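You operate a simulated robot arm through the tools that you are given. There is no shell and no other tool. Be economical: measure what you need, move in short steps, check, and stop when the job is done.

Carry out the task below with a simulated two-armed robot. There is one attempt and no reset: what you move stays moved.

## Task
Take the teal pin from the blue mat on the grey bench and leave it on the shelf under the printer. Then switch the slide switch a on. Then put the stencil frame on the top of the grey side bench away on the top of the small table. The order counts. Set down upright: teal pin.

The check looks at the end state, three seconds after you hand in, the way a careful person would. Anything else that was tipped, shoved, dropped, spilled or broken makes it a failure.

## Robot
Two 7-joint arms with three-finger grippers on one trunk, on a base that drives. Base frame: it is fixed to the floor where the robot stands at the start and does not move with it; the origin is under the middle of the robot, x ahead of it, y to its left, z up; the surface under the hand at the start is at about z = 0.763. Lengths are in m, angles in degrees, forces in N, time in s.
The left shoulder is at the start at [0.053, 0.154, 0.967], the right one opposite. With the tool pointing down near the work surface each hand reaches from about 0.24 to 0.64 m from the robot's upright axis, wherever it stands, measured 20 degrees to its own side. Places, roughly: shelf under the printer [0.5, -1.6, 0.3]; slide switch a [-2.5, 0.7, 0.8]; stencil frame [0.75, 7.25, 0.75]; top of the small table [-5.6, 0.8, 0.7]. Payload 2.69 kg a hand.
The tool frame of a hand sits at the grasp point between the pads (the TCP): z along the fingers, y along the line on which they close. The tips reach 0.029 m beyond it. Largest opening 0.12 m; the body of the gripper starts 0.078 m behind the TCP.
Orientation is that of the tool frame in the base frame, as a unit quaternion [x, y, z, w]. With the fingers straight down and closing along the base's y, the tool's x points along the base's -x, its y along +y and its z along -z.

## Interface
- The arms move only by the tool play_rows. It takes "left_steps", "right_steps" or both (then of equal length, played together; a hand with none holds still); each is a list of rows, each a list of 6 numbers: the shift along the tool's x, y, z in units of 250 mm (1.0 is 250 mm), then the turn, a rotation vector about the tool's x, y, z in units of 90 degrees (1.0 is 90 degrees). In form: [[tx, ty, tz, wx, wy, wz], ...]. A call has 1 to 10 rows; each row is the pose to reach, as a shift and turn from the pose commanded when the call began, along the tool's axes at that moment. "left_grip" and "right_grip" are, for a hand that has rows, the closure in counts, from 0 (fully open) to 255 (shut), set as the call begins (left out, the last holds). A call with a number of a shift or a turn outside -1 to 1 is refused whole. A row lasts 0.2 s, in which the tool goes at most 0.05 m and 8.6 degrees; a call with a longer step from one row to the next is refused whole, and so is a gripper value outside its range. Where a pose cannot be reached the arm comes as near as it can. A force on the tool above 40 N (or 10 N above the force at the start of the call, whichever is more), or a blocked arm, ends the call early, and 0.2 s more pass. The fingers move at their own pace and stop on an object; they squeeze with about 33 N. The grip force told is the motor's: it shows also when the fingers shut on nothing. Time passes only in rows, and 0.2 s behind the last, so rows that repeat a pose let the fingers close. It gives the time, the measured TCP pose, the force on the tool (base axes), the opening and the grip force at its end, in the units of the frame above (readings bear some noise), with the torque about the TCP (base axes, N m) and any sound that the robot's microphone picked up, and new pictures: "pictures" is both (left out), scene, wrist or none (wrist: the cameras of the hands that moved).
- Cameras (640 x 400 px; columns grow to the right, rows downward): "scene" is now at [0.1616, -0.0457, 1.1316]; the picture's right is [-0.49, -0.87, 0.00], its down [-0.33, 0.18, -0.93] and it looks along [0.81, -0.45, -0.38] (base axes); focal length 237 px, centre (320, 200). "left" rides on the left gripper at [0.063, 0, -0.104] in its tool frame; the picture's right is [0.00, 1.00, 0.00], its down [-0.83, 0.00, -0.56] and it looks along [-0.56, 0.00, 0.83] (tool axes); focal length 275 px, centre (320, 200). "right" rides on the right gripper at [0.063, 0, -0.104] in its tool frame; the picture's right is [0.00, 1.00, 0.00], its down [-0.83, 0.00, -0.56] and it looks along [-0.56, 0.00, 0.83] (tool axes); focal length 275 px, centre (320, 200). There is no depth. A picture from a camera that has moved, and an enlarged one, comes with that camera's place and axes in the base frame and with its lens.
- lift_body(by): slides the trunk up (or, below 0, down) by that many m; the arms and the scene camera ride with it, the base frame stays. It gives what a move gives, with no picture.
- base_move(legs): drives the robot by 1 to 6 legs, each [ahead, left, turn to the left] in m, m and degrees, along the robot's own axes; the way and the turn of a leg run together, so that a leg with both is an arc; at most 1.5 m and 180 degrees a leg. The arms and the cameras ride along, it lands a little off, and it stops where it bumps. It gives what a move gives, and a new picture of the scene camera.
- head_to(pan, tilt): turns the head with the scene camera to pan (to the left, within 80 degrees either way) and tilt (down, from -29 to 69), counted from straight ahead of the robot. It gives what a move gives, and a new picture of the scene camera.
- enlarge(camera, box): a new picture of the part [left, top, right, bottom] of that camera's present view, enlarged. The clock stands still meanwhile.
- hand_in(): hands the job in; it is judged then, once.

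Go step by step. Nothing tells you exact positions but the pictures and the camera data: compare them with the known pose of the tool, close in by small moves and look again before you grip or let go. The budget is 165 turns and 260 pictures, counting those below and the enlarged ones. Unless the task says otherwise, let go and move clear before handing in.

The tools are called after ">>>" as name(argument=value, ...) on one line, values as JSON. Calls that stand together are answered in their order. play_rows: Moves the arms, as the interface text tells. Its arguments: {"type":"object","properties":{"left_steps":{"type":"array","items":{"type":"array","items":{"type":"number"}}},"left_grip":{"type":"number"},"right_steps":{"type":"array","items":{"type":"array","items":{"type":"number"}}},"right_grip":{"type":"number"},"pictures":{"type":"string","enum":["both","scene","wrist","none"]}},"required":[]} The other tools are called the same way: lift_body (by) slides the trunk up or down; base_move (legs) drives the base; head_to (pan, tilt) turns the head that bears the scene camera; enlarge (camera, box) takes an enlarged picture of a part of a camera's view; hand_in () hands the job in.

At the start:

```text
t: 0.0
left_eef_pos: [0.4053, 0.0229, 1.0106]
left_orientation: [0.0, 1.0, 0.0, 0.0]
left_ft_force: [0.0, 0.0, 0.7]
left_wrist_torque: [-0.01, -0.02, -0.04]
left_opening: 0.12
left_finger_force: 0.1
right_eef_pos: [0.2997, -0.2735, 1.0032]
right_orientation: [-0.001, 1.0, 0.0, 0.0]
right_ft_force: [0.0, 0.6, -0.3]
right_wrist_torque: [0.0, -0.02, -0.03]
right_opening: 0.1201
right_finger_force: 0.1
trunk travel left (down, up): [-0.338, 0.099]
robot x, y, heading: [-0.0019, 0.0003, 0.0]
head pan, tilt: [-29.2, 22.2]
```

scene: 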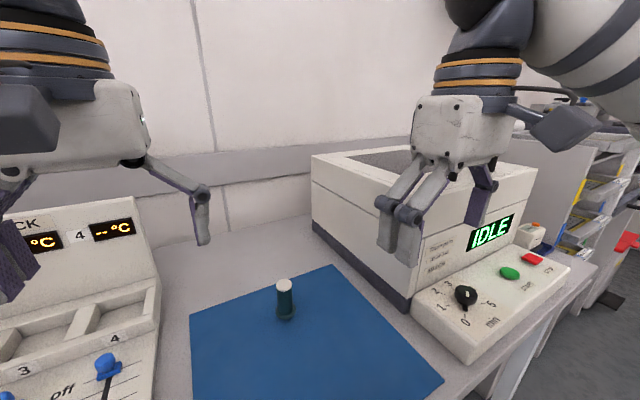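
right: 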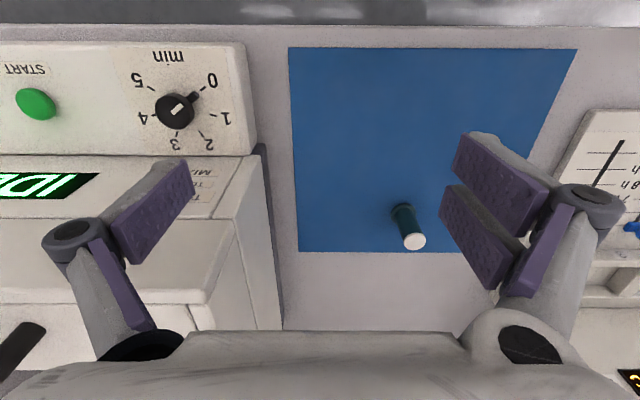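
left: 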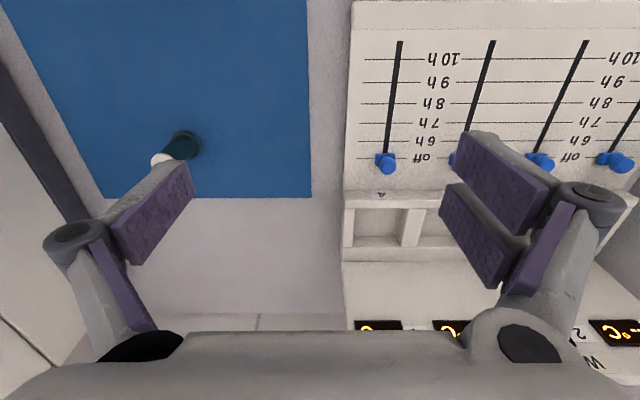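

The pin stands on the mat at about (0.48, -0.147), roughly 0.07 m tall. Before I pick a grasp, I'll look to the right at the shelf under the printer.

>>> head_to(pan=-70, tilt=25)

>>> enlarge(camera="right", box=[340, 150, 480, 270])

```text
t: 1.1
left_eef_pos: [0.4045, 0.0217, 1.0106]
left_orientation: [0.0, 1.0, 0.0, 0.0]
left_ft_force: [0.5, 1.2, -0.7]
left_wrist_torque: [-0.04, 0.0, 0.01]
left_opening: 0.1199
left_finger_force: 0.0
right_eef_pos: [0.2993, -0.2769, 1.002]
right_orientation: [0.0, 1.0, 0.0, -0.001]
right_ft_force: [0.2, 0.3, -0.5]
right_wrist_torque: [0.01, -0.01, 0.02]
right_opening: 0.1201
right_finger_force: 0.1
trunk travel left (down, up): [-0.338, 0.099]
robot x, y, heading: [-0.0001, 0.0011, -0.2]
head pan, tilt: [-70.0, 25.0]
camera scene: at [0.1122, -0.087, 1.1271], right [-0.94, -0.34, 0.0], down [-0.14, 0.4, -0.91], along [0.31, -0.85, -0.42], focal length 237 px, centre (320, 200)
```

scene: 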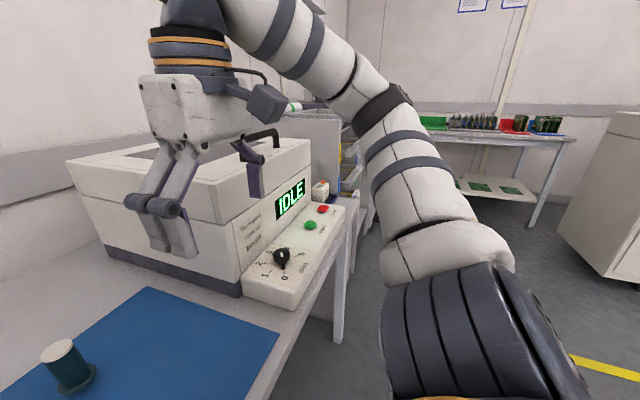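

```text
3.33 times, centred on (410, 210) of right
camera zoom: at [0.2369, -0.2757, 1.106], right [0.0, 1.0, 0.0], down [0.83, 0.0, 0.56], along [0.56, 0.0, -0.83], focal length 918 px, centre (20, 167)
```

zoom: 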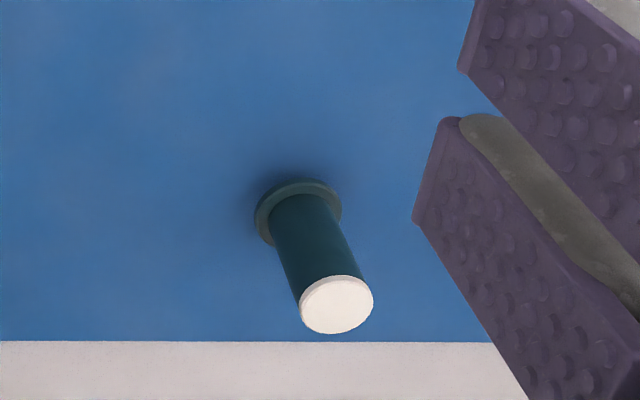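

The pin has a flange of about 0.038 m, a shaft of about 0.028 m, and its top is at z≈0.83. I can't see the shelf from here, so I'll back off and turn right to see whether it needs an approach from above or from the side.

>>> base_move(legs=[[-0.45, 0, 0], [0, -0.9, 0]])

>>> head_to(pan=-35, tilt=30)

```text
t: 10.6
left_eef_pos: [-0.0475, -0.8695, 1.0109]
left_orientation: [0.002, 1.0, 0.0, 0.0]
left_ft_force: [-0.6, 0.8, 0.5]
left_wrist_torque: [-0.02, 0.02, 0.0]
left_opening: 0.12
left_finger_force: 0.2
right_eef_pos: [-0.1539, -1.1665, 1.0024]
right_orientation: [0.002, 1.0, 0.0, 0.0]
right_ft_force: [-0.1, 0.2, -0.1]
right_wrist_torque: [-0.05, 0.0, 0.01]
right_opening: 0.1201
right_finger_force: 0.1
trunk travel left (down, up): [-0.338, 0.099]
robot x, y, heading: [-0.4554, -0.8891, -0.3]
head pan, tilt: [-70.0, 25.0]
camera scene: at [-0.3406, -0.9789, 1.1271], right [-0.94, -0.34, 0.0], down [-0.14, 0.4, -0.91], along [0.31, -0.85, -0.42], focal length 237 px, centre (320, 200)
```

scene: 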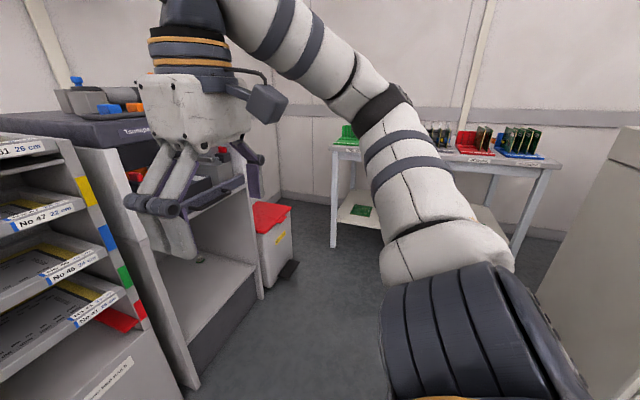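

```text
t: 11.6
left_eef_pos: [-0.0463, -0.8687, 1.0114]
left_orientation: [0.002, 1.0, 0.0, 0.0]
left_ft_force: [0.0, -0.1, 0.0]
left_wrist_torque: [-0.01, -0.01, 0.01]
left_opening: 0.1199
left_finger_force: 0.0
right_eef_pos: [-0.154, -1.1673, 1.0029]
right_orientation: [0.002, 1.0, 0.0, 0.0]
right_ft_force: [1.1, -0.4, 1.2]
right_wrist_torque: [0.03, 0.03, 0.04]
right_opening: 0.1202
right_finger_force: 0.0
trunk travel left (down, up): [-0.338, 0.099]
robot x, y, heading: [-0.4496, -0.8899, -0.0]
head pan, tilt: [-35.0, 30.0]
camera scene: at [-0.2979, -0.9443, 1.1191], right [-0.58, -0.82, 0.0], down [-0.41, 0.29, -0.87], along [0.71, -0.5, -0.5], focal length 237 px, centre (320, 200)
```

scene: 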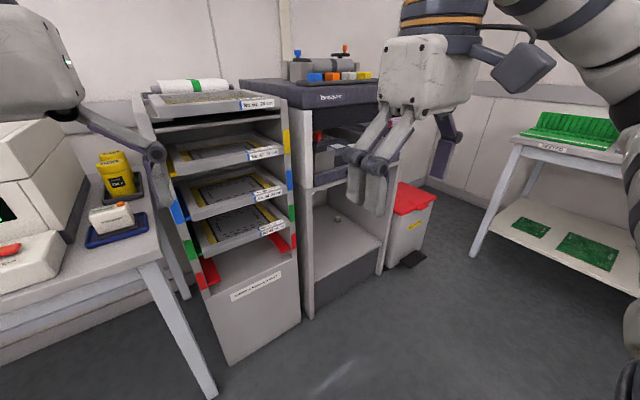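

The shelf is a cubby that opens toward me (-x), below the printer compartment, so it needs a horizontal approach. I'll drive in front of it for a square look.

>>> base_move(legs=[[0, -0.7, 0]])

>>> head_to(pan=0, tilt=35)

```text
t: 17.4
left_eef_pos: [-0.0539, -1.5678, 1.0119]
left_orientation: [0.009, 1.0, 0.001, 0.0]
left_ft_force: [-1.2, 0.5, 0.5]
left_wrist_torque: [0.02, 0.01, 0.03]
left_opening: 0.1199
left_finger_force: 0.1
right_eef_pos: [-0.1652, -1.8648, 1.0033]
right_orientation: [0.01, 1.0, 0.0, 0.001]
right_ft_force: [0.0, 0.3, -0.4]
right_wrist_torque: [0.03, -0.01, -0.01]
right_opening: 0.1198
right_finger_force: 0.1
trunk travel left (down, up): [-0.338, 0.099]
robot x, y, heading: [-0.46, -1.583, -1.1]
head pan, tilt: [-35.0, 30.0]
camera scene: at [-0.3064, -1.6392, 1.1191], right [-0.59, -0.81, 0.0], down [-0.4, 0.29, -0.87], along [0.7, -0.51, -0.5], focal length 237 px, centre (320, 200)
```

scene: 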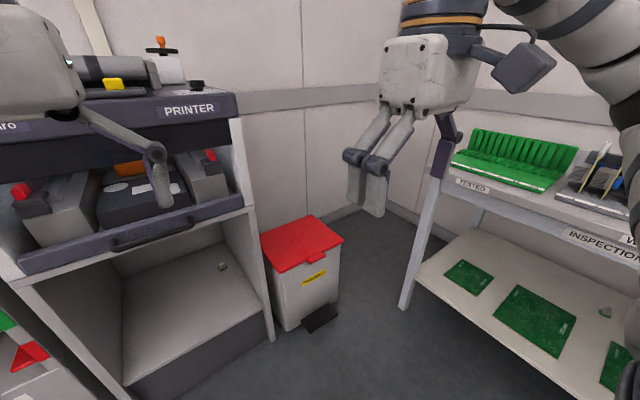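

```text
t: 18.4
left_eef_pos: [-0.0537, -1.568, 1.0111]
left_orientation: [0.009, 1.0, -0.001, 0.0]
left_ft_force: [0.6, -0.2, -0.5]
left_wrist_torque: [0.01, -0.01, 0.0]
left_opening: 0.12
left_finger_force: 0.0
right_eef_pos: [-0.1655, -1.8644, 1.0025]
right_orientation: [0.01, 1.0, 0.0, -0.001]
right_ft_force: [-0.6, 0.7, 0.8]
right_wrist_torque: [-0.01, -0.03, -0.02]
right_opening: 0.12
right_finger_force: 0.0
trunk travel left (down, up): [-0.338, 0.099]
robot x, y, heading: [-0.4626, -1.5851, -1.3]
head pan, tilt: [0.0, 35.0]
camera scene: at [-0.2914, -1.5876, 1.1113], right [-0.02, -1.0, 0.0], down [-0.57, 0.01, -0.82], along [0.82, -0.02, -0.57], focal length 237 px, centre (320, 200)
```

scene: 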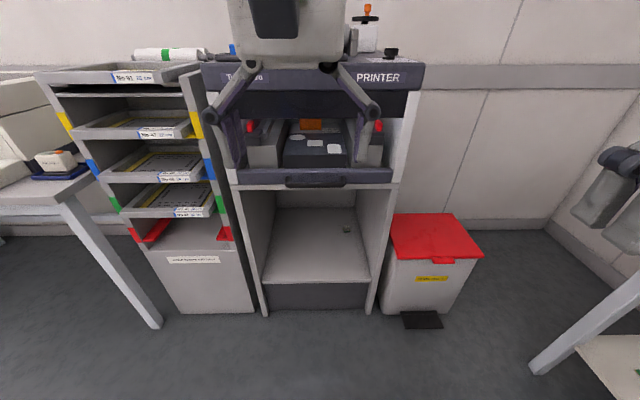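

The cubby opening is about 0.45 m wide and 0.4 m tall, its floor at z≈0.25–0.3 and its front at x≈0.33. A hand tilted 45° fits, so I'll go back and grasp the pin with that tilt.

>>> base_move(legs=[[0, 0, 1.3], [0, 0.8, 0], [0, 0.78, 0], [0.44, 0, 0]])

>>> head_to(pan=-20, tilt=35)

```text
t: 33.6
left_eef_pos: [0.3837, 0.0178, 1.0108]
left_orientation: [0.003, 1.0, 0.001, 0.0]
left_ft_force: [-0.4, -0.2, 0.4]
left_wrist_torque: [-0.01, 0.02, 0.0]
left_opening: 0.1199
left_finger_force: 0.1
right_eef_pos: [0.2755, -0.2792, 1.0027]
right_orientation: [0.003, 1.0, 0.0, 0.0]
right_ft_force: [-0.3, 0.9, 0.0]
right_wrist_torque: [-0.01, 0.05, 0.02]
right_opening: 0.1198
right_finger_force: 0.1
trunk travel left (down, up): [-0.338, 0.099]
robot x, y, heading: [-0.0236, -0.0058, -0.4]
head pan, tilt: [0.0, 35.0]
camera scene: at [0.1461, -0.0051, 1.1112], right [-0.01, -1.0, 0.0], down [-0.57, 0.0, -0.82], along [0.82, 0.0, -0.57], focal length 237 px, centre (320, 200)
```

scene: 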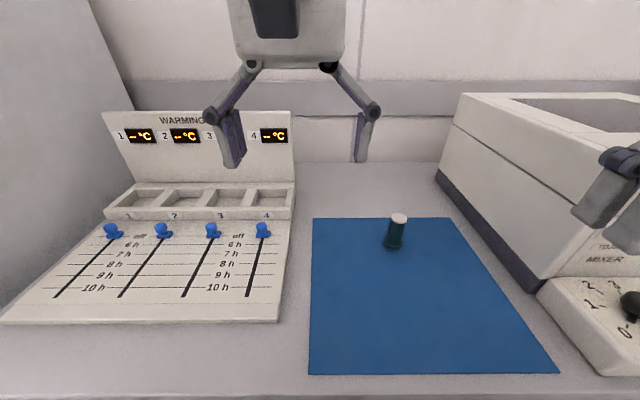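

```text
t: 34.4
left_eef_pos: [0.3821, 0.0172, 1.0115]
left_orientation: [0.003, 1.0, 0.001, 0.001]
left_ft_force: [-0.5, 0.3, -0.1]
left_wrist_torque: [0.05, 0.01, 0.03]
left_opening: 0.12
left_finger_force: 0.2
right_eef_pos: [0.2762, -0.2807, 1.0034]
right_orientation: [0.003, 1.0, 0.0, 0.0]
right_ft_force: [-0.2, 0.4, -0.7]
right_wrist_torque: [-0.01, 0.0, 0.01]
right_opening: 0.1198
right_finger_force: 0.0
trunk travel left (down, up): [-0.338, 0.099]
robot x, y, heading: [-0.0227, -0.0053, -0.1]
head pan, tilt: [-20.0, 35.0]
camera scene: at [0.1403, -0.0351, 1.1113], right [-0.35, -0.94, 0.0], down [-0.54, 0.2, -0.82], along [0.77, -0.28, -0.57], focal length 237 px, centre (320, 200)
```

scene: 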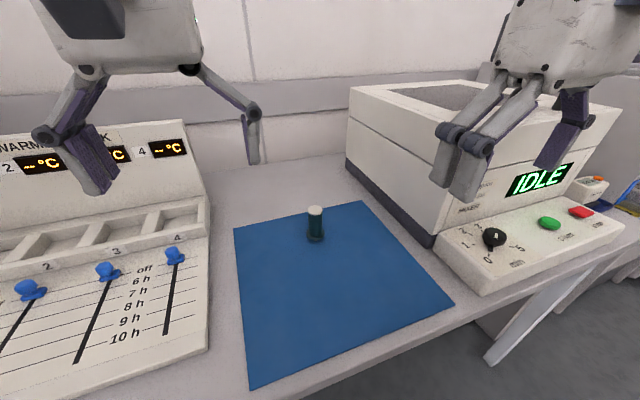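

Now I'll tilt the right hand 45° into a pre-grasp pose and move the left hand out of the way.

>>> play_rows(right_steps=[[-0.087, 0.089, 0.077, 0, -0.083, 0], [-0.173, 0.177, 0.155, 0, -0.167, 0], [-0.26, 0.266, 0.232, 0, -0.25, 0], [-0.347, 0.355, 0.309, 0, -0.333, 0], [-0.433, 0.443, 0.387, 0, -0.417, 0], [-0.52, 0.532, 0.464, 0, -0.5, 0], [-0.52, 0.532, 0.464, 0, -0.5, 0]], left_steps=[[0.1, 0.12, 0, 0, 0, 0], [0.2, 0.24, 0, 0, 0, 0], [0.3, 0.36, 0, 0, 0, 0], [0.4, 0.48, 0, 0, 0, 0], [0.4, 0.6, 0, 0, 0, 0], [0.4, 0.6, 0, 0, 0, 0], [0.4, 0.6, 0, 0, 0, 0]], right_grip=60)

```text
t: 36.0
left_eef_pos: [0.2845, 0.168, 1.0122]
left_orientation: [0.002, 1.0, 0.0, 0.0]
left_ft_force: [-0.6, 0.1, -0.3]
left_wrist_torque: [0.0, 0.03, 0.01]
left_opening: 0.1201
left_finger_force: 0.0
right_eef_pos: [0.4046, -0.1449, 0.8861]
right_orientation: [0.002, 0.924, -0.001, 0.382]
right_ft_force: [0.1, 0.5, 0.1]
right_wrist_torque: [0.01, 0.0, -0.02]
right_opening: 0.0919
right_finger_force: 0.1
trunk travel left (down, up): [-0.338, 0.099]
robot x, y, heading: [-0.0237, -0.001, -0.3]
head pan, tilt: [-20.0, 35.0]
camera scene: at [0.1401, -0.0353, 1.1113], right [-0.35, -0.94, 0.0], down [-0.54, 0.2, -0.82], along [0.77, -0.28, -0.57], focal length 237 px, centre (320, 200)
camera right: at [0.2874, -0.1463, 0.9142], right [0.0, 1.0, 0.0], down [0.19, 0.0, 0.98], along [0.98, 0.0, -0.19], focal length 275 px, centre (320, 200)
camera left: at [0.2211, 0.1684, 1.117], right [0.01, 1.0, 0.0], down [0.83, -0.01, 0.56], along [0.56, -0.01, -0.83], focal length 275 px, centre (320, 200)
```

scene: 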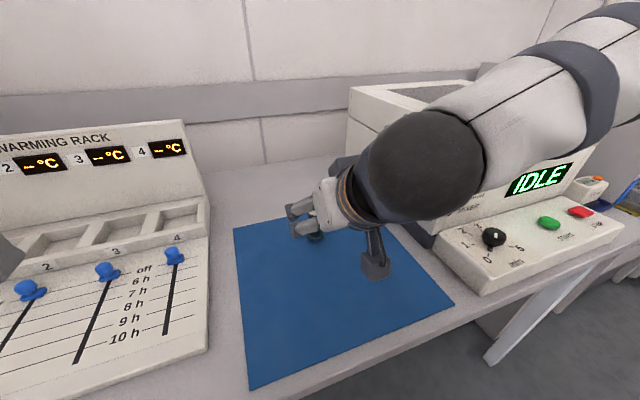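
right: 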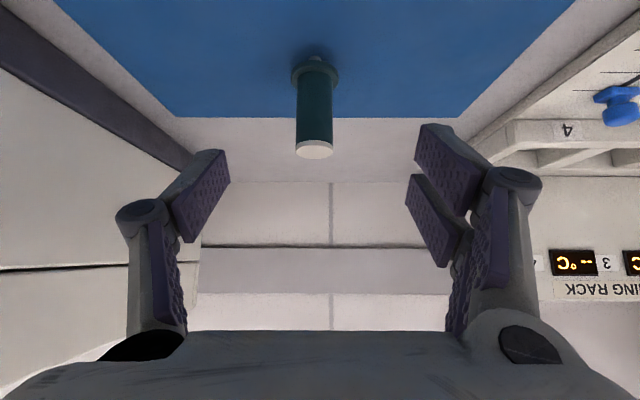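
left: 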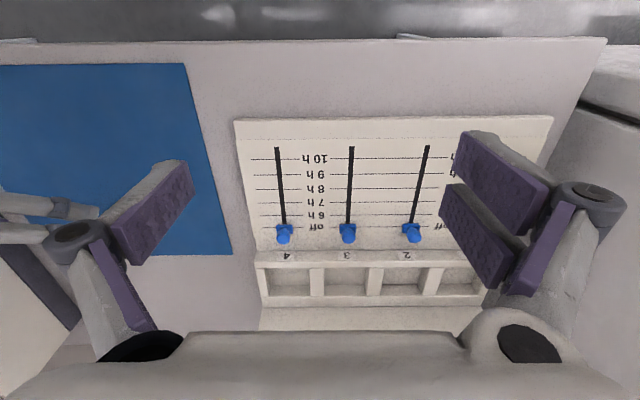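

The pin lines up at about (0.495, -0.149). I'll close in along the tool axis.

>>> play_rows(right_steps=[[-0.006, -0.016, 0.12, 0, 0, 0], [-0.012, -0.016, 0.24, 0, 0, 0], [-0.018, -0.016, 0.36, 0, 0, 0], [-0.025, -0.016, 0.48, 0, 0, 0], [-0.025, -0.016, 0.48, 0, 0, 0]], pictures="wrist")

```text
t: 37.2
left_eef_pos: [0.2844, 0.1679, 1.0133]
left_orientation: [0.003, 1.0, 0.001, 0.0]
left_ft_force: [-0.2, 1.2, -0.9]
left_wrist_torque: [0.02, -0.01, -0.01]
left_opening: 0.1198
left_finger_force: 0.0
right_eef_pos: [0.4951, -0.1514, 0.8031]
right_orientation: [0.003, 0.924, -0.001, 0.383]
right_ft_force: [0.5, 0.4, 0.0]
right_wrist_torque: [-0.01, 0.01, -0.01]
right_opening: 0.092
right_finger_force: 0.0
trunk travel left (down, up): [-0.338, 0.099]
robot x, y, heading: [-0.0199, -0.0019, -0.4]
head pan, tilt: [-20.0, 35.0]
camera right: at [0.3775, -0.1516, 0.8328], right [0.0, 1.0, 0.0], down [0.19, 0.0, 0.98], along [0.98, 0.0, -0.19], focal length 275 px, centre (320, 200)
```

right: 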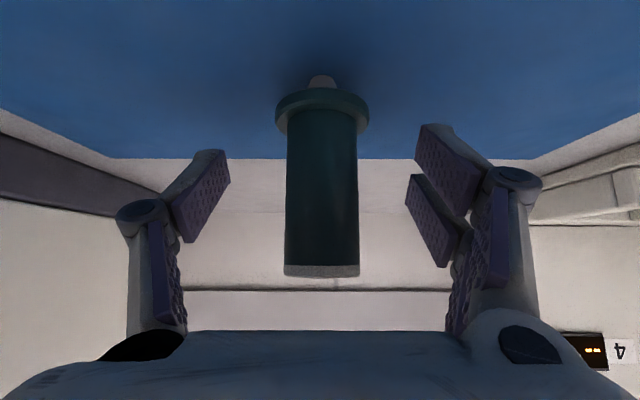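

The pin is centred between the pads, so I'll close the hand.

>>> play_rows(right_steps=[[0, 0, 0, 0, 0, 0], [0, 0, 0, 0, 0, 0], [0, 0, 0, 0, 0, 0], [0, 0, 0, 0, 0, 0]], right_grip=255, pictures="wrist")

```text
t: 38.2
left_eef_pos: [0.2846, 0.1678, 1.0131]
left_orientation: [0.003, 1.0, 0.0, 0.0]
left_ft_force: [0.6, 1.4, -0.4]
left_wrist_torque: [-0.02, 0.01, -0.02]
left_opening: 0.1198
left_finger_force: 0.0
right_eef_pos: [0.4957, -0.1504, 0.805]
right_orientation: [0.003, 0.923, -0.002, 0.384]
right_ft_force: [2.6, 0.2, 6.8]
right_wrist_torque: [0.0, -0.01, -0.01]
right_opening: 0.0261
right_finger_force: 33.0
trunk travel left (down, up): [-0.338, 0.099]
robot x, y, heading: [-0.021, -0.0038, -0.3]
head pan, tilt: [-20.0, 35.0]
camera right: at [0.3775, -0.1514, 0.8334], right [0.0, 1.0, 0.0], down [0.19, 0.0, 0.98], along [0.98, 0.0, -0.19], focal length 275 px, centre (320, 200)
```

right: 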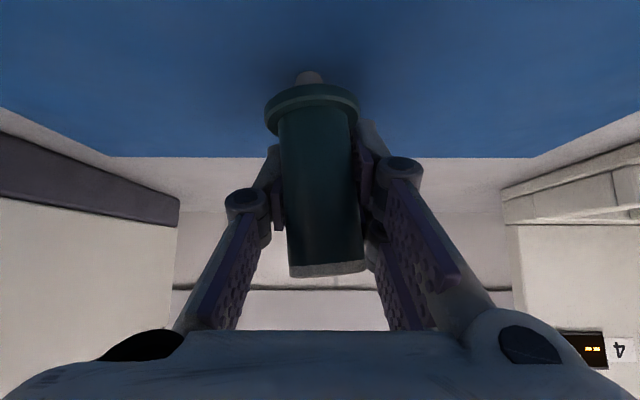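

Gripped at 0.026 m. I'll lift straight up and check the pin.

>>> play_rows(right_steps=[[-0.08, 0, -0.08, 0, 0, 0], [-0.2, 0, -0.2, 0, 0, 0], [-0.3, 0, -0.3, 0, 0, 0], [-0.3, 0, -0.3, 0, 0, 0]], pictures="both")

```text
t: 39.2
left_eef_pos: [0.2841, 0.1677, 1.0126]
left_orientation: [0.003, 1.0, 0.0, 0.0]
left_ft_force: [-0.1, 0.1, -0.2]
left_wrist_torque: [0.01, 0.04, 0.04]
left_opening: 0.12
left_finger_force: 0.1
right_eef_pos: [0.4939, -0.1507, 0.9095]
right_orientation: [0.002, 0.924, -0.001, 0.384]
right_ft_force: [-0.9, 1.2, -0.6]
right_wrist_torque: [0.01, -0.04, -0.02]
right_opening: 0.0258
right_finger_force: 33.1
trunk travel left (down, up): [-0.338, 0.099]
robot x, y, heading: [-0.023, -0.0064, -0.0]
head pan, tilt: [-20.0, 35.0]
camera scene: at [0.1403, -0.035, 1.1113], right [-0.35, -0.94, 0.0], down [-0.54, 0.2, -0.82], along [0.77, -0.28, -0.57], focal length 237 px, centre (320, 200)
camera right: at [0.3761, -0.1513, 0.9382], right [0.0, 1.0, 0.0], down [0.19, 0.0, 0.98], along [0.98, 0.0, -0.19], focal length 275 px, centre (320, 200)
```

scene: 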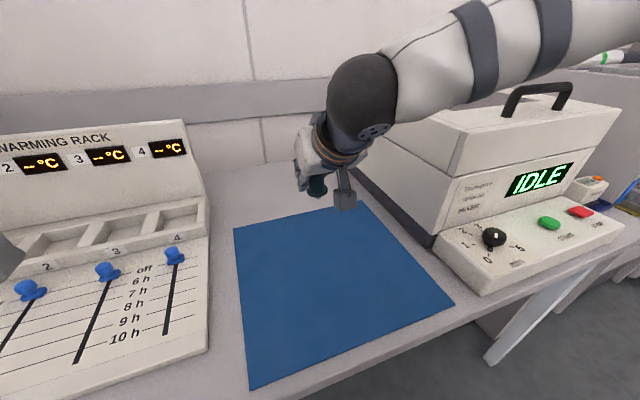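
right: 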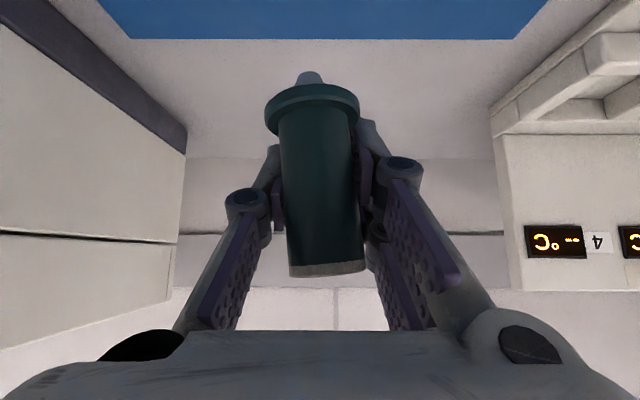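

>>> enlarge(camera="right", box=[240, 50, 400, 290])

>>> enlarge(camera="scene", box=[270, 130, 390, 230])

```text
1.67 times, centred on (320, 170) of right
camera zoom: at [0.3761, -0.1513, 0.9382], right [0.0, 1.0, 0.0], down [0.19, 0.0, 0.98], along [0.98, 0.0, -0.19], focal length 459 px, centre (320, 250)
```

zoom: 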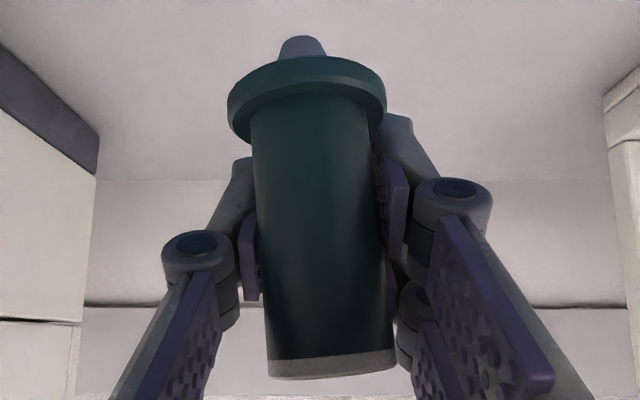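

```text
4.00 times, centred on (330, 180) of scene
camera zoom: at [0.1403, -0.035, 1.1113], right [-0.35, -0.94, 0.0], down [-0.54, 0.2, -0.82], along [0.77, -0.28, -0.57], focal length 948 px, centre (280, 280)
```

zoom: 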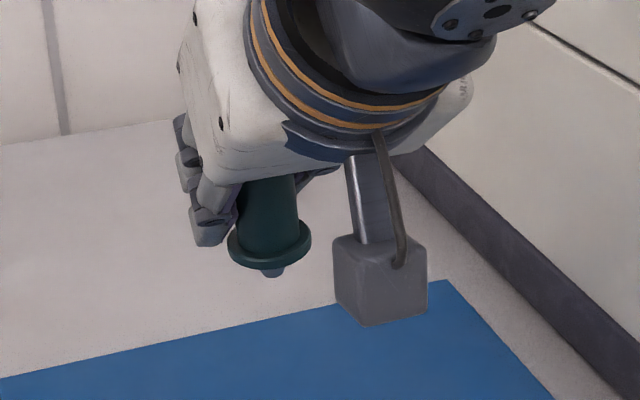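

The pin is held with a lean of about 5° toward +y, and it has a small spigot under its flange. I'll correct the lean when I place it. Next I'll tuck the left hand back, then drive to the front of the cubby.

>>> play_rows(left_steps=[[0.1, 0, 0, 0, 0, 0], [0.2, 0, 0, 0, 0, 0], [0.2, 0, 0, 0, 0, 0]], pictures="none")

>>> base_move(legs=[[-0.43, 0, 0], [0, -0.75, 0], [0, -0.7, 0]])

>>> lift_body(by=-0.335)

>>> head_to(pan=-10, tilt=25)

```text
t: 40.0
left_eef_pos: [0.2335, 0.1666, 1.0105]
left_orientation: [0.003, 1.0, 0.0, 0.0]
left_ft_force: [1.3, -0.4, 0.3]
left_wrist_torque: [0.02, 0.0, -0.03]
left_opening: 0.1199
left_finger_force: 0.1
right_eef_pos: [0.4941, -0.1506, 0.9088]
right_orientation: [0.003, 0.924, -0.001, 0.383]
right_ft_force: [0.3, 0.1, -1.3]
right_wrist_torque: [0.0, -0.03, -0.01]
right_opening: 0.0257
right_finger_force: 32.9
trunk travel left (down, up): [-0.338, 0.099]
robot x, y, heading: [-0.0205, -0.0022, -0.2]
head pan, tilt: [-20.0, 35.0]
```

```text
t: 53.9
left_eef_pos: [-0.1974, -1.2902, 1.0111]
left_orientation: [-0.003, 1.0, 0.0, 0.001]
left_ft_force: [0.0, 0.0, -0.4]
left_wrist_torque: [0.02, 0.0, 0.0]
left_opening: 0.1201
left_finger_force: 0.0
right_eef_pos: [0.0662, -1.6058, 0.9096]
right_orientation: [-0.002, 0.924, 0.001, 0.383]
right_ft_force: [-0.1, 0.2, -1.3]
right_wrist_torque: [0.01, 0.03, -0.01]
right_opening: 0.0257
right_finger_force: 32.8
trunk travel left (down, up): [-0.338, 0.099]
robot x, y, heading: [-0.4545, -1.4634, 0.1]
head pan, tilt: [-20.0, 35.0]
camera scene: at [-0.2888, -1.4937, 1.1113], right [-0.34, -0.94, 0.0], down [-0.54, 0.19, -0.82], along [0.77, -0.28, -0.57], focal length 237 px, centre (320, 200)
```

scene: 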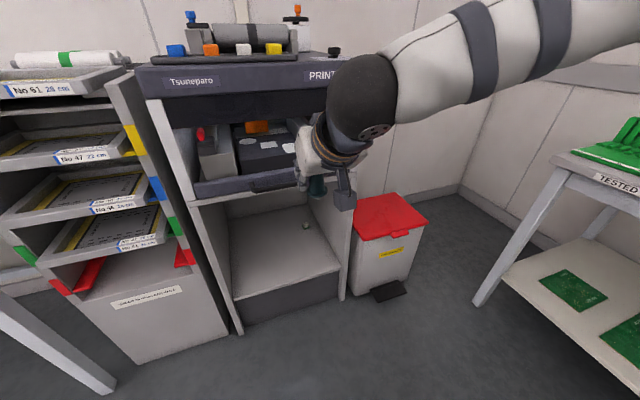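

```text
t: 57.2
left_eef_pos: [-0.1983, -1.2901, 0.6743]
left_orientation: [-0.003, 1.0, -0.001, 0.0]
left_ft_force: [-0.1, 0.9, -0.2]
left_wrist_torque: [-0.01, 0.0, 0.0]
left_opening: 0.1201
left_finger_force: 0.0
right_eef_pos: [0.0664, -1.6069, 0.5746]
right_orientation: [-0.002, 0.924, 0.0, 0.382]
right_ft_force: [-0.3, 0.5, -1.6]
right_wrist_torque: [-0.02, -0.02, 0.02]
right_opening: 0.0258
right_finger_force: 32.8
trunk travel left (down, up): [-0.003, 0.434]
robot x, y, heading: [-0.449, -1.4614, 0.3]
head pan, tilt: [-20.0, 35.0]
```

```text
t: 57.9
left_eef_pos: [-0.1982, -1.2899, 0.6749]
left_orientation: [-0.004, 1.0, 0.001, 0.0]
left_ft_force: [0.8, 0.2, 0.2]
left_wrist_torque: [-0.01, 0.03, -0.01]
left_opening: 0.1198
left_finger_force: 0.1
right_eef_pos: [0.0661, -1.6055, 0.5756]
right_orientation: [-0.004, 0.924, 0.002, 0.382]
right_ft_force: [-0.6, 0.5, -1.5]
right_wrist_torque: [0.02, -0.01, -0.05]
right_opening: 0.0258
right_finger_force: 33.0
trunk travel left (down, up): [-0.003, 0.434]
robot x, y, heading: [-0.4545, -1.461, 0.3]
head pan, tilt: [-10.0, 25.0]
camera scene: at [-0.1791, -1.4789, 0.7794], right [-0.17, -0.99, 0.0], down [-0.42, 0.07, -0.91], along [0.89, -0.15, -0.42], focal length 237 px, centre (320, 200)
```

scene: 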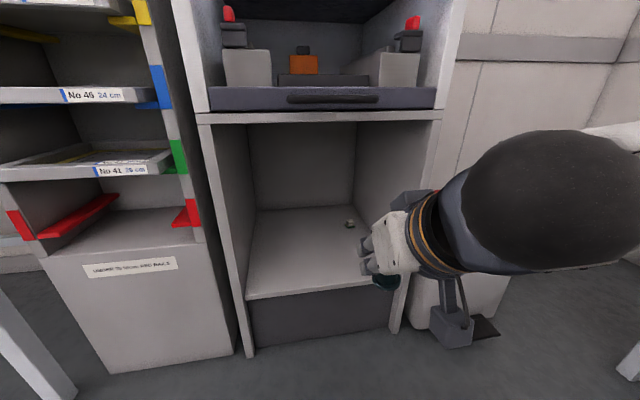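

From two views, the cubby floor is at z≈0.22, its board front at x≈0.36, the side panels at x≈0.33, and the opening spans y from -1.34 to -1.8. I'll lower the hand here and take out the pin's 5° lean.

>>> play_rows(right_steps=[[0.11, 0, 0.11, -0.01, 0, 0.01], [0.22, 0, 0.22, -0.02, 0, 0.02], [0.33, 0, 0.33, -0.03, 0, 0.03], [0.44, 0, 0.44, -0.039, 0, 0.039], [0.55, 0, 0.55, -0.039, 0, 0.039], [0.65, 0, 0.65, -0.039, 0, 0.039], [0.65, 0, 0.65, -0.039, 0, 0.039]])

```text
t: 59.5
left_eef_pos: [-0.1989, -1.2893, 0.6752]
left_orientation: [-0.002, 1.0, 0.0, -0.001]
left_ft_force: [-0.1, 0.5, -0.7]
left_wrist_torque: [-0.01, 0.01, 0.03]
left_opening: 0.12
left_finger_force: 0.0
right_eef_pos: [0.0636, -1.6047, 0.3446]
right_orientation: [0.014, 0.923, 0.041, 0.381]
right_ft_force: [0.8, 0.3, -1.7]
right_wrist_torque: [-0.02, -0.05, -0.01]
right_opening: 0.0257
right_finger_force: 33.1
trunk travel left (down, up): [-0.003, 0.434]
robot x, y, heading: [-0.4533, -1.4674, 0.2]
head pan, tilt: [-10.0, 25.0]
camera scene: at [-0.1791, -1.4788, 0.7795], right [-0.17, -0.99, 0.0], down [-0.42, 0.07, -0.91], along [0.89, -0.15, -0.42], focal length 237 px, centre (320, 200)
camera right: at [-0.0532, -1.6096, 0.3734], right [-0.01, 1.0, 0.08], down [0.19, -0.08, 0.98], along [0.98, 0.03, -0.19], focal length 275 px, centre (320, 200)
```

scene: 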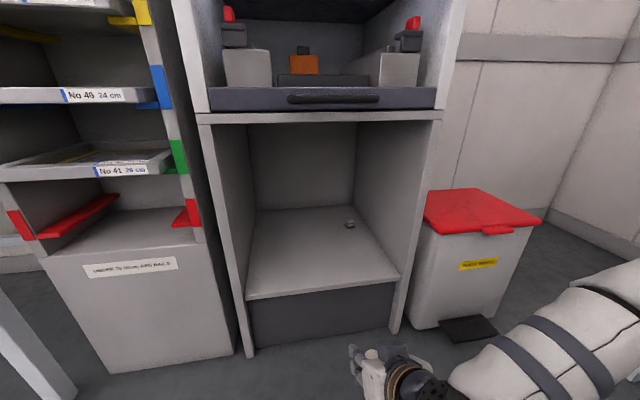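
right: 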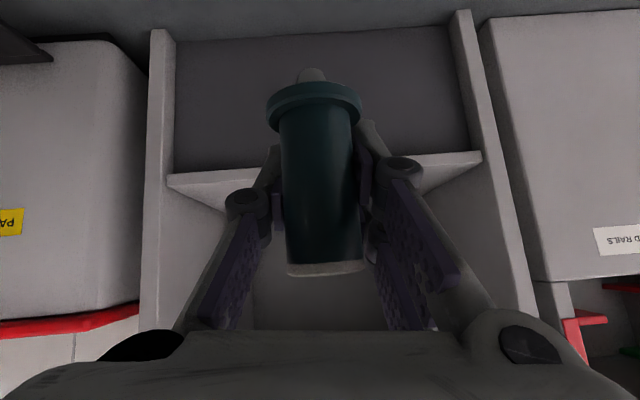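

The pin is now vertical relative to the camera's view. I'll drive ahead 0.29 m and look again.

>>> base_move(legs=[[0.29, 0, 0]])

>>> head_to(pan=-25, tilt=45)

```text
t: 61.5
left_eef_pos: [0.0875, -1.2882, 0.6751]
left_orientation: [-0.002, 1.0, 0.001, -0.001]
left_ft_force: [-0.5, 0.7, -0.1]
left_wrist_torque: [-0.02, -0.01, -0.01]
left_opening: 0.12
left_finger_force: 0.0
right_eef_pos: [0.3504, -1.6046, 0.3462]
right_orientation: [0.014, 0.923, 0.04, 0.383]
right_ft_force: [-0.3, 0.0, -1.3]
right_wrist_torque: [-0.03, -0.01, 0.03]
right_opening: 0.0253
right_finger_force: 32.9
trunk travel left (down, up): [-0.003, 0.434]
robot x, y, heading: [-0.1673, -1.4606, 0.4]
head pan, tilt: [-10.0, 25.0]
camera scene: at [0.1065, -1.4776, 0.7795], right [-0.17, -0.99, 0.0], down [-0.42, 0.07, -0.91], along [0.89, -0.15, -0.42], focal length 237 px, centre (320, 200)
```

scene: 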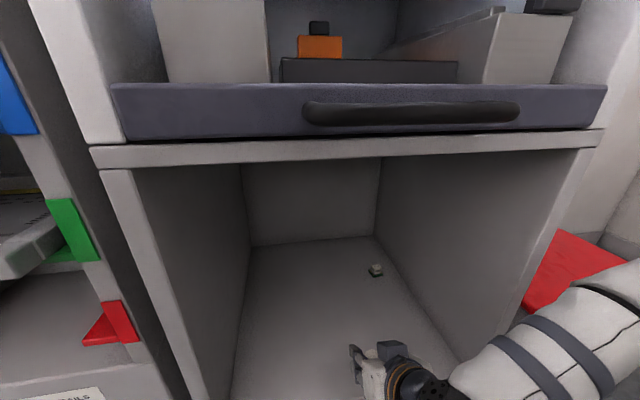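

```text
t: 62.3
left_eef_pos: [0.0874, -1.2886, 0.6753]
left_orientation: [-0.002, 1.0, 0.0, 0.0]
left_ft_force: [0.1, -0.1, -0.6]
left_wrist_torque: [-0.01, 0.01, 0.01]
left_opening: 0.12
left_finger_force: 0.0
right_eef_pos: [0.3499, -1.6032, 0.3451]
right_orientation: [0.015, 0.923, 0.04, 0.382]
right_ft_force: [0.9, 0.3, -1.1]
right_wrist_torque: [0.01, -0.03, -0.02]
right_opening: 0.0257
right_finger_force: 33.4
trunk travel left (down, up): [-0.003, 0.434]
robot x, y, heading: [-0.1699, -1.4607, 0.3]
head pan, tilt: [-25.0, 45.0]
camera scene: at [0.0897, -1.496, 0.7489], right [-0.42, -0.91, 0.0], down [-0.64, 0.3, -0.71], along [0.64, -0.3, -0.71], focal length 237 px, centre (320, 200)
```

scene: 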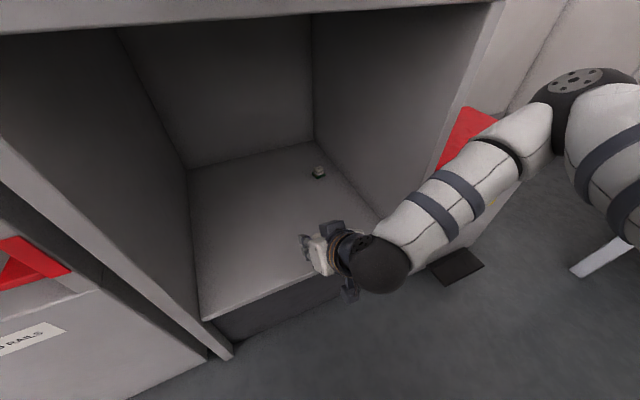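

The elbow sticks out near the cubby's right panel, so I'll shift the base left 0.13 m to keep the forearm within the opening.

>>> base_move(legs=[[0, 0.13, 0]])

```text
t: 64.0
left_eef_pos: [0.0867, -1.1557, 0.6747]
left_orientation: [-0.004, 1.0, 0.0, 0.0]
left_ft_force: [0.9, -0.4, 0.0]
left_wrist_torque: [0.0, 0.0, 0.01]
left_opening: 0.1202
left_finger_force: 0.0
right_eef_pos: [0.3507, -1.4701, 0.3454]
right_orientation: [0.013, 0.923, 0.042, 0.382]
right_ft_force: [0.1, 0.2, -0.7]
right_wrist_torque: [-0.04, 0.01, 0.0]
right_opening: 0.0255
right_finger_force: 32.4
trunk travel left (down, up): [-0.003, 0.434]
robot x, y, heading: [-0.1664, -1.33, 0.8]
head pan, tilt: [-25.0, 45.0]
camera scene: at [0.0889, -1.3634, 0.7489], right [-0.41, -0.91, 0.0], down [-0.64, 0.29, -0.71], along [0.64, -0.29, -0.71], focal length 237 px, centre (320, 200)
```

scene: 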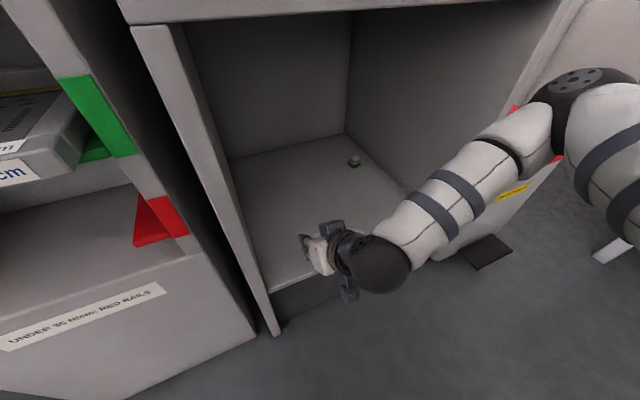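

>>> play_rows(right_steps=[[-0.07, -0.03, 0.07, 0, 0, 0], [-0.14, -0.06, 0.14, 0, 0, 0], [-0.2, -0.08, 0.2, 0, 0, 0], [-0.254, -0.08, 0.254, 0, 0, 0], [-0.254, -0.08, 0.254, 0, 0, 0]])

```text
t: 65.2
left_eef_pos: [0.087, -1.1557, 0.6749]
left_orientation: [-0.004, 1.0, 0.0, 0.0]
left_ft_force: [0.4, -0.6, -0.2]
left_wrist_torque: [0.02, 0.01, 0.04]
left_opening: 0.1199
left_finger_force: 0.0
right_eef_pos: [0.4399, -1.4892, 0.3434]
right_orientation: [0.012, 0.923, 0.042, 0.382]
right_ft_force: [0.2, 0.1, -1.3]
right_wrist_torque: [-0.02, -0.03, -0.03]
right_opening: 0.0253
right_finger_force: 33.2
trunk travel left (down, up): [-0.003, 0.434]
robot x, y, heading: [-0.1657, -1.3292, 0.6]
head pan, tilt: [-25.0, 45.0]
camera scene: at [0.0889, -1.3633, 0.7489], right [-0.41, -0.91, 0.0], down [-0.64, 0.29, -0.71], along [0.64, -0.29, -0.71], focal length 237 px, centre (320, 200)
camera right: at [0.3225, -1.4929, 0.3718], right [-0.01, 1.0, 0.08], down [0.2, -0.08, 0.98], along [0.98, 0.03, -0.19], focal length 275 px, centre (320, 200)
```

scene: 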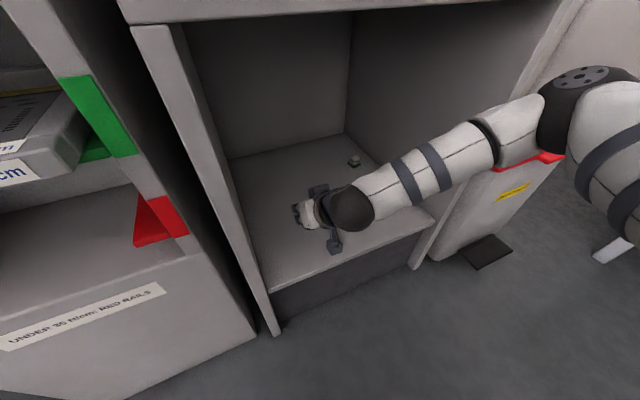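
right: 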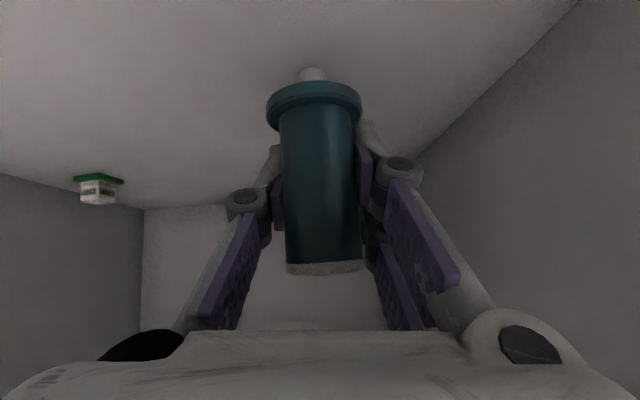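

>>> play_rows(right_steps=[[0.07, 0, 0.07, 0, 0, 0], [0.13, 0, 0.13, 0, 0, 0], [0.13, 0, 0.13, 0, 0, 0]], pictures="wrist")

```text
t: 66.0
left_eef_pos: [0.0841, -1.1556, 0.675]
left_orientation: [-0.004, 1.0, 0.0, 0.001]
left_ft_force: [-0.2, -0.3, -0.2]
left_wrist_torque: [0.01, 0.0, 0.0]
left_opening: 0.1201
left_finger_force: 0.1
right_eef_pos: [0.4406, -1.4835, 0.3031]
right_orientation: [0.012, 0.921, 0.043, 0.387]
right_ft_force: [2.7, 1.0, 24.4]
right_wrist_torque: [0.05, 0.22, 0.02]
right_opening: 0.0268
right_finger_force: 33.0
trunk travel left (down, up): [-0.003, 0.434]
robot x, y, heading: [-0.1672, -1.3302, 0.6]
head pan, tilt: [-25.0, 45.0]
camera right: at [0.3225, -1.4887, 0.3292], right [-0.01, 1.0, 0.08], down [0.19, -0.08, 0.98], along [0.98, 0.03, -0.18], focal length 275 px, centre (320, 200)
```

right: 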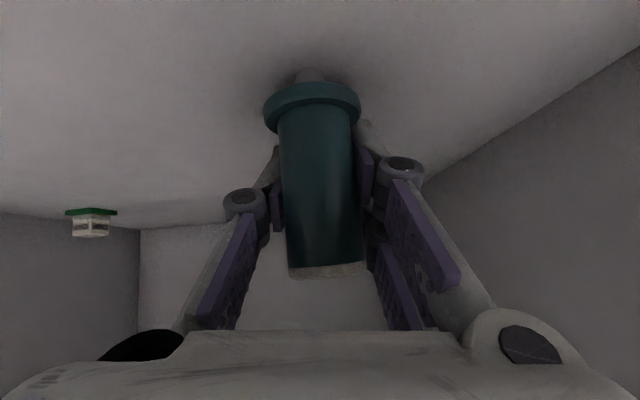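

The pin has touched the floor with 24 N, so the shelf is at z≈0.263. I'll ease up a few millimetres to unload it before letting go.

>>> play_rows(right_steps=[[-0.014, 0, -0.014, 0, 0, 0], [-0.014, 0, -0.014, 0, 0, 0], [-0.014, 0, -0.014, 0, 0, 0]], pictures="wrist")

>>> enlarge(camera="right", box=[240, 50, 400, 290])

```text
t: 66.8
left_eef_pos: [0.0856, -1.1549, 0.6749]
left_orientation: [-0.004, 1.0, 0.0, 0.0]
left_ft_force: [0.6, -0.7, 0.5]
left_wrist_torque: [0.04, 0.01, 0.01]
left_opening: 0.1202
left_finger_force: 0.1
right_eef_pos: [0.4385, -1.4854, 0.3028]
right_orientation: [0.012, 0.924, 0.041, 0.38]
right_ft_force: [-0.7, 2.2, 3.1]
right_wrist_torque: [0.09, 0.05, -0.02]
right_opening: 0.0266
right_finger_force: 32.9
trunk travel left (down, up): [-0.003, 0.434]
robot x, y, heading: [-0.1703, -1.3283, 0.5]
head pan, tilt: [-25.0, 45.0]
camera right: at [0.3204, -1.491, 0.3305], right [-0.01, 1.0, 0.08], down [0.2, -0.08, 0.98], along [0.98, 0.03, -0.2], focal length 275 px, centre (320, 200)
```

right: 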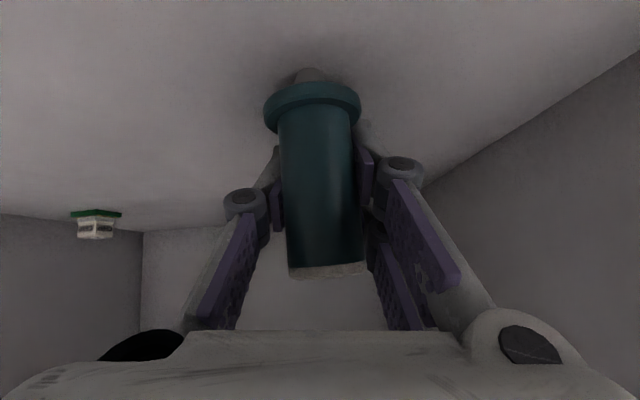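

```text
1.67 times, centred on (320, 170) of right
camera zoom: at [0.3204, -1.491, 0.3305], right [-0.01, 1.0, 0.08], down [0.2, -0.08, 0.98], along [0.98, 0.03, -0.2], focal length 459 px, centre (320, 250)
```

zoom: 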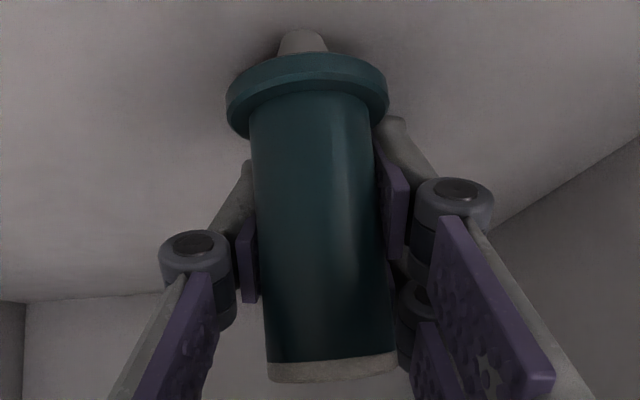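

Load is about 3 N and the pin is upright within a degree or so, so I'll open the hand.

>>> play_rows(right_steps=[[0, 0, 0, 0, 0, 0], [0, 0, 0, 0, 0, 0], [0, 0, 0, 0, 0, 0]], right_grip=120, pictures="wrist")

```text
t: 67.6
left_eef_pos: [0.0852, -1.1554, 0.6763]
left_orientation: [-0.005, 1.0, 0.0, 0.0]
left_ft_force: [0.4, 0.5, -0.1]
left_wrist_torque: [0.0, 0.01, -0.02]
left_opening: 0.1201
left_finger_force: 0.0
right_eef_pos: [0.4388, -1.4869, 0.3028]
right_orientation: [0.012, 0.923, 0.042, 0.382]
right_ft_force: [0.7, -0.2, -0.8]
right_wrist_torque: [-0.01, 0.01, -0.02]
right_opening: 0.0636
right_finger_force: 0.0
trunk travel left (down, up): [-0.003, 0.434]
robot x, y, heading: [-0.1691, -1.33, 0.3]
head pan, tilt: [-25.0, 45.0]
camera right: at [0.3212, -1.4908, 0.3311], right [-0.01, 1.0, 0.08], down [0.2, -0.08, 0.98], along [0.98, 0.03, -0.19], focal length 275 px, centre (320, 200)
```

right: 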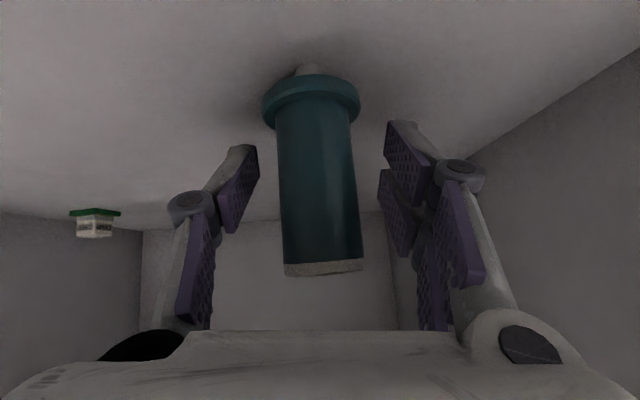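

The pin stands free. I'll withdraw along the tool axis and check.

>>> play_rows(right_steps=[[0, 0, -0.1, 0, 0, 0], [0, 0, -0.2, 0, 0, 0], [0, 0, -0.35, 0, 0, 0], [0, 0, -0.5, 0, 0, 0], [0, 0, -0.6, 0, 0, 0], [0, 0, -0.6, 0, 0, 0]])

```text
t: 69.0
left_eef_pos: [0.0858, -1.156, 0.6746]
left_orientation: [-0.004, 1.0, -0.001, 0.0]
left_ft_force: [-0.8, 0.1, 0.1]
left_wrist_torque: [0.02, -0.01, 0.01]
left_opening: 0.12
left_finger_force: 0.0
right_eef_pos: [0.3351, -1.4952, 0.4081]
right_orientation: [0.012, 0.923, 0.042, 0.382]
right_ft_force: [0.2, 0.5, -0.9]
right_wrist_torque: [0.03, -0.01, -0.01]
right_opening: 0.0634
right_finger_force: 0.0
trunk travel left (down, up): [-0.003, 0.434]
robot x, y, heading: [-0.1682, -1.3299, 0.6]
head pan, tilt: [-25.0, 45.0]
camera scene: at [0.0888, -1.3633, 0.7489], right [-0.41, -0.91, 0.0], down [-0.64, 0.29, -0.71], along [0.64, -0.29, -0.71], focal length 237 px, centre (320, 200)
camera right: at [0.2166, -1.5008, 0.4358], right [-0.01, 1.0, 0.08], down [0.2, -0.08, 0.98], along [0.98, 0.03, -0.19], focal length 275 px, centre (320, 200)
```

scene: 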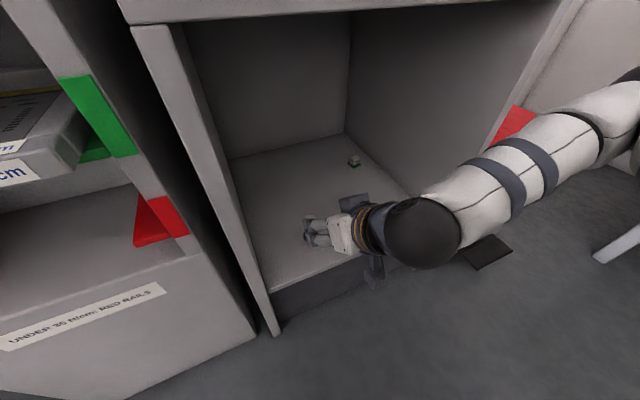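
right: 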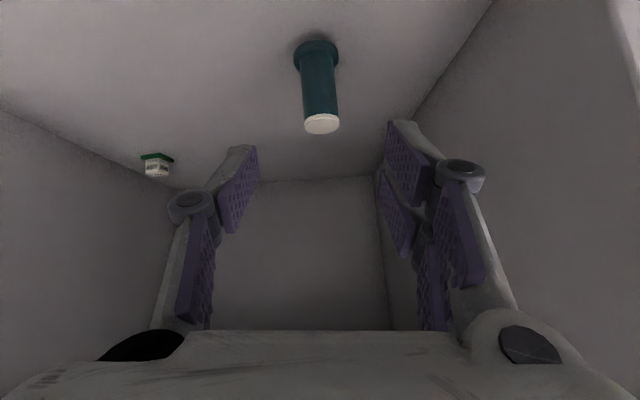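

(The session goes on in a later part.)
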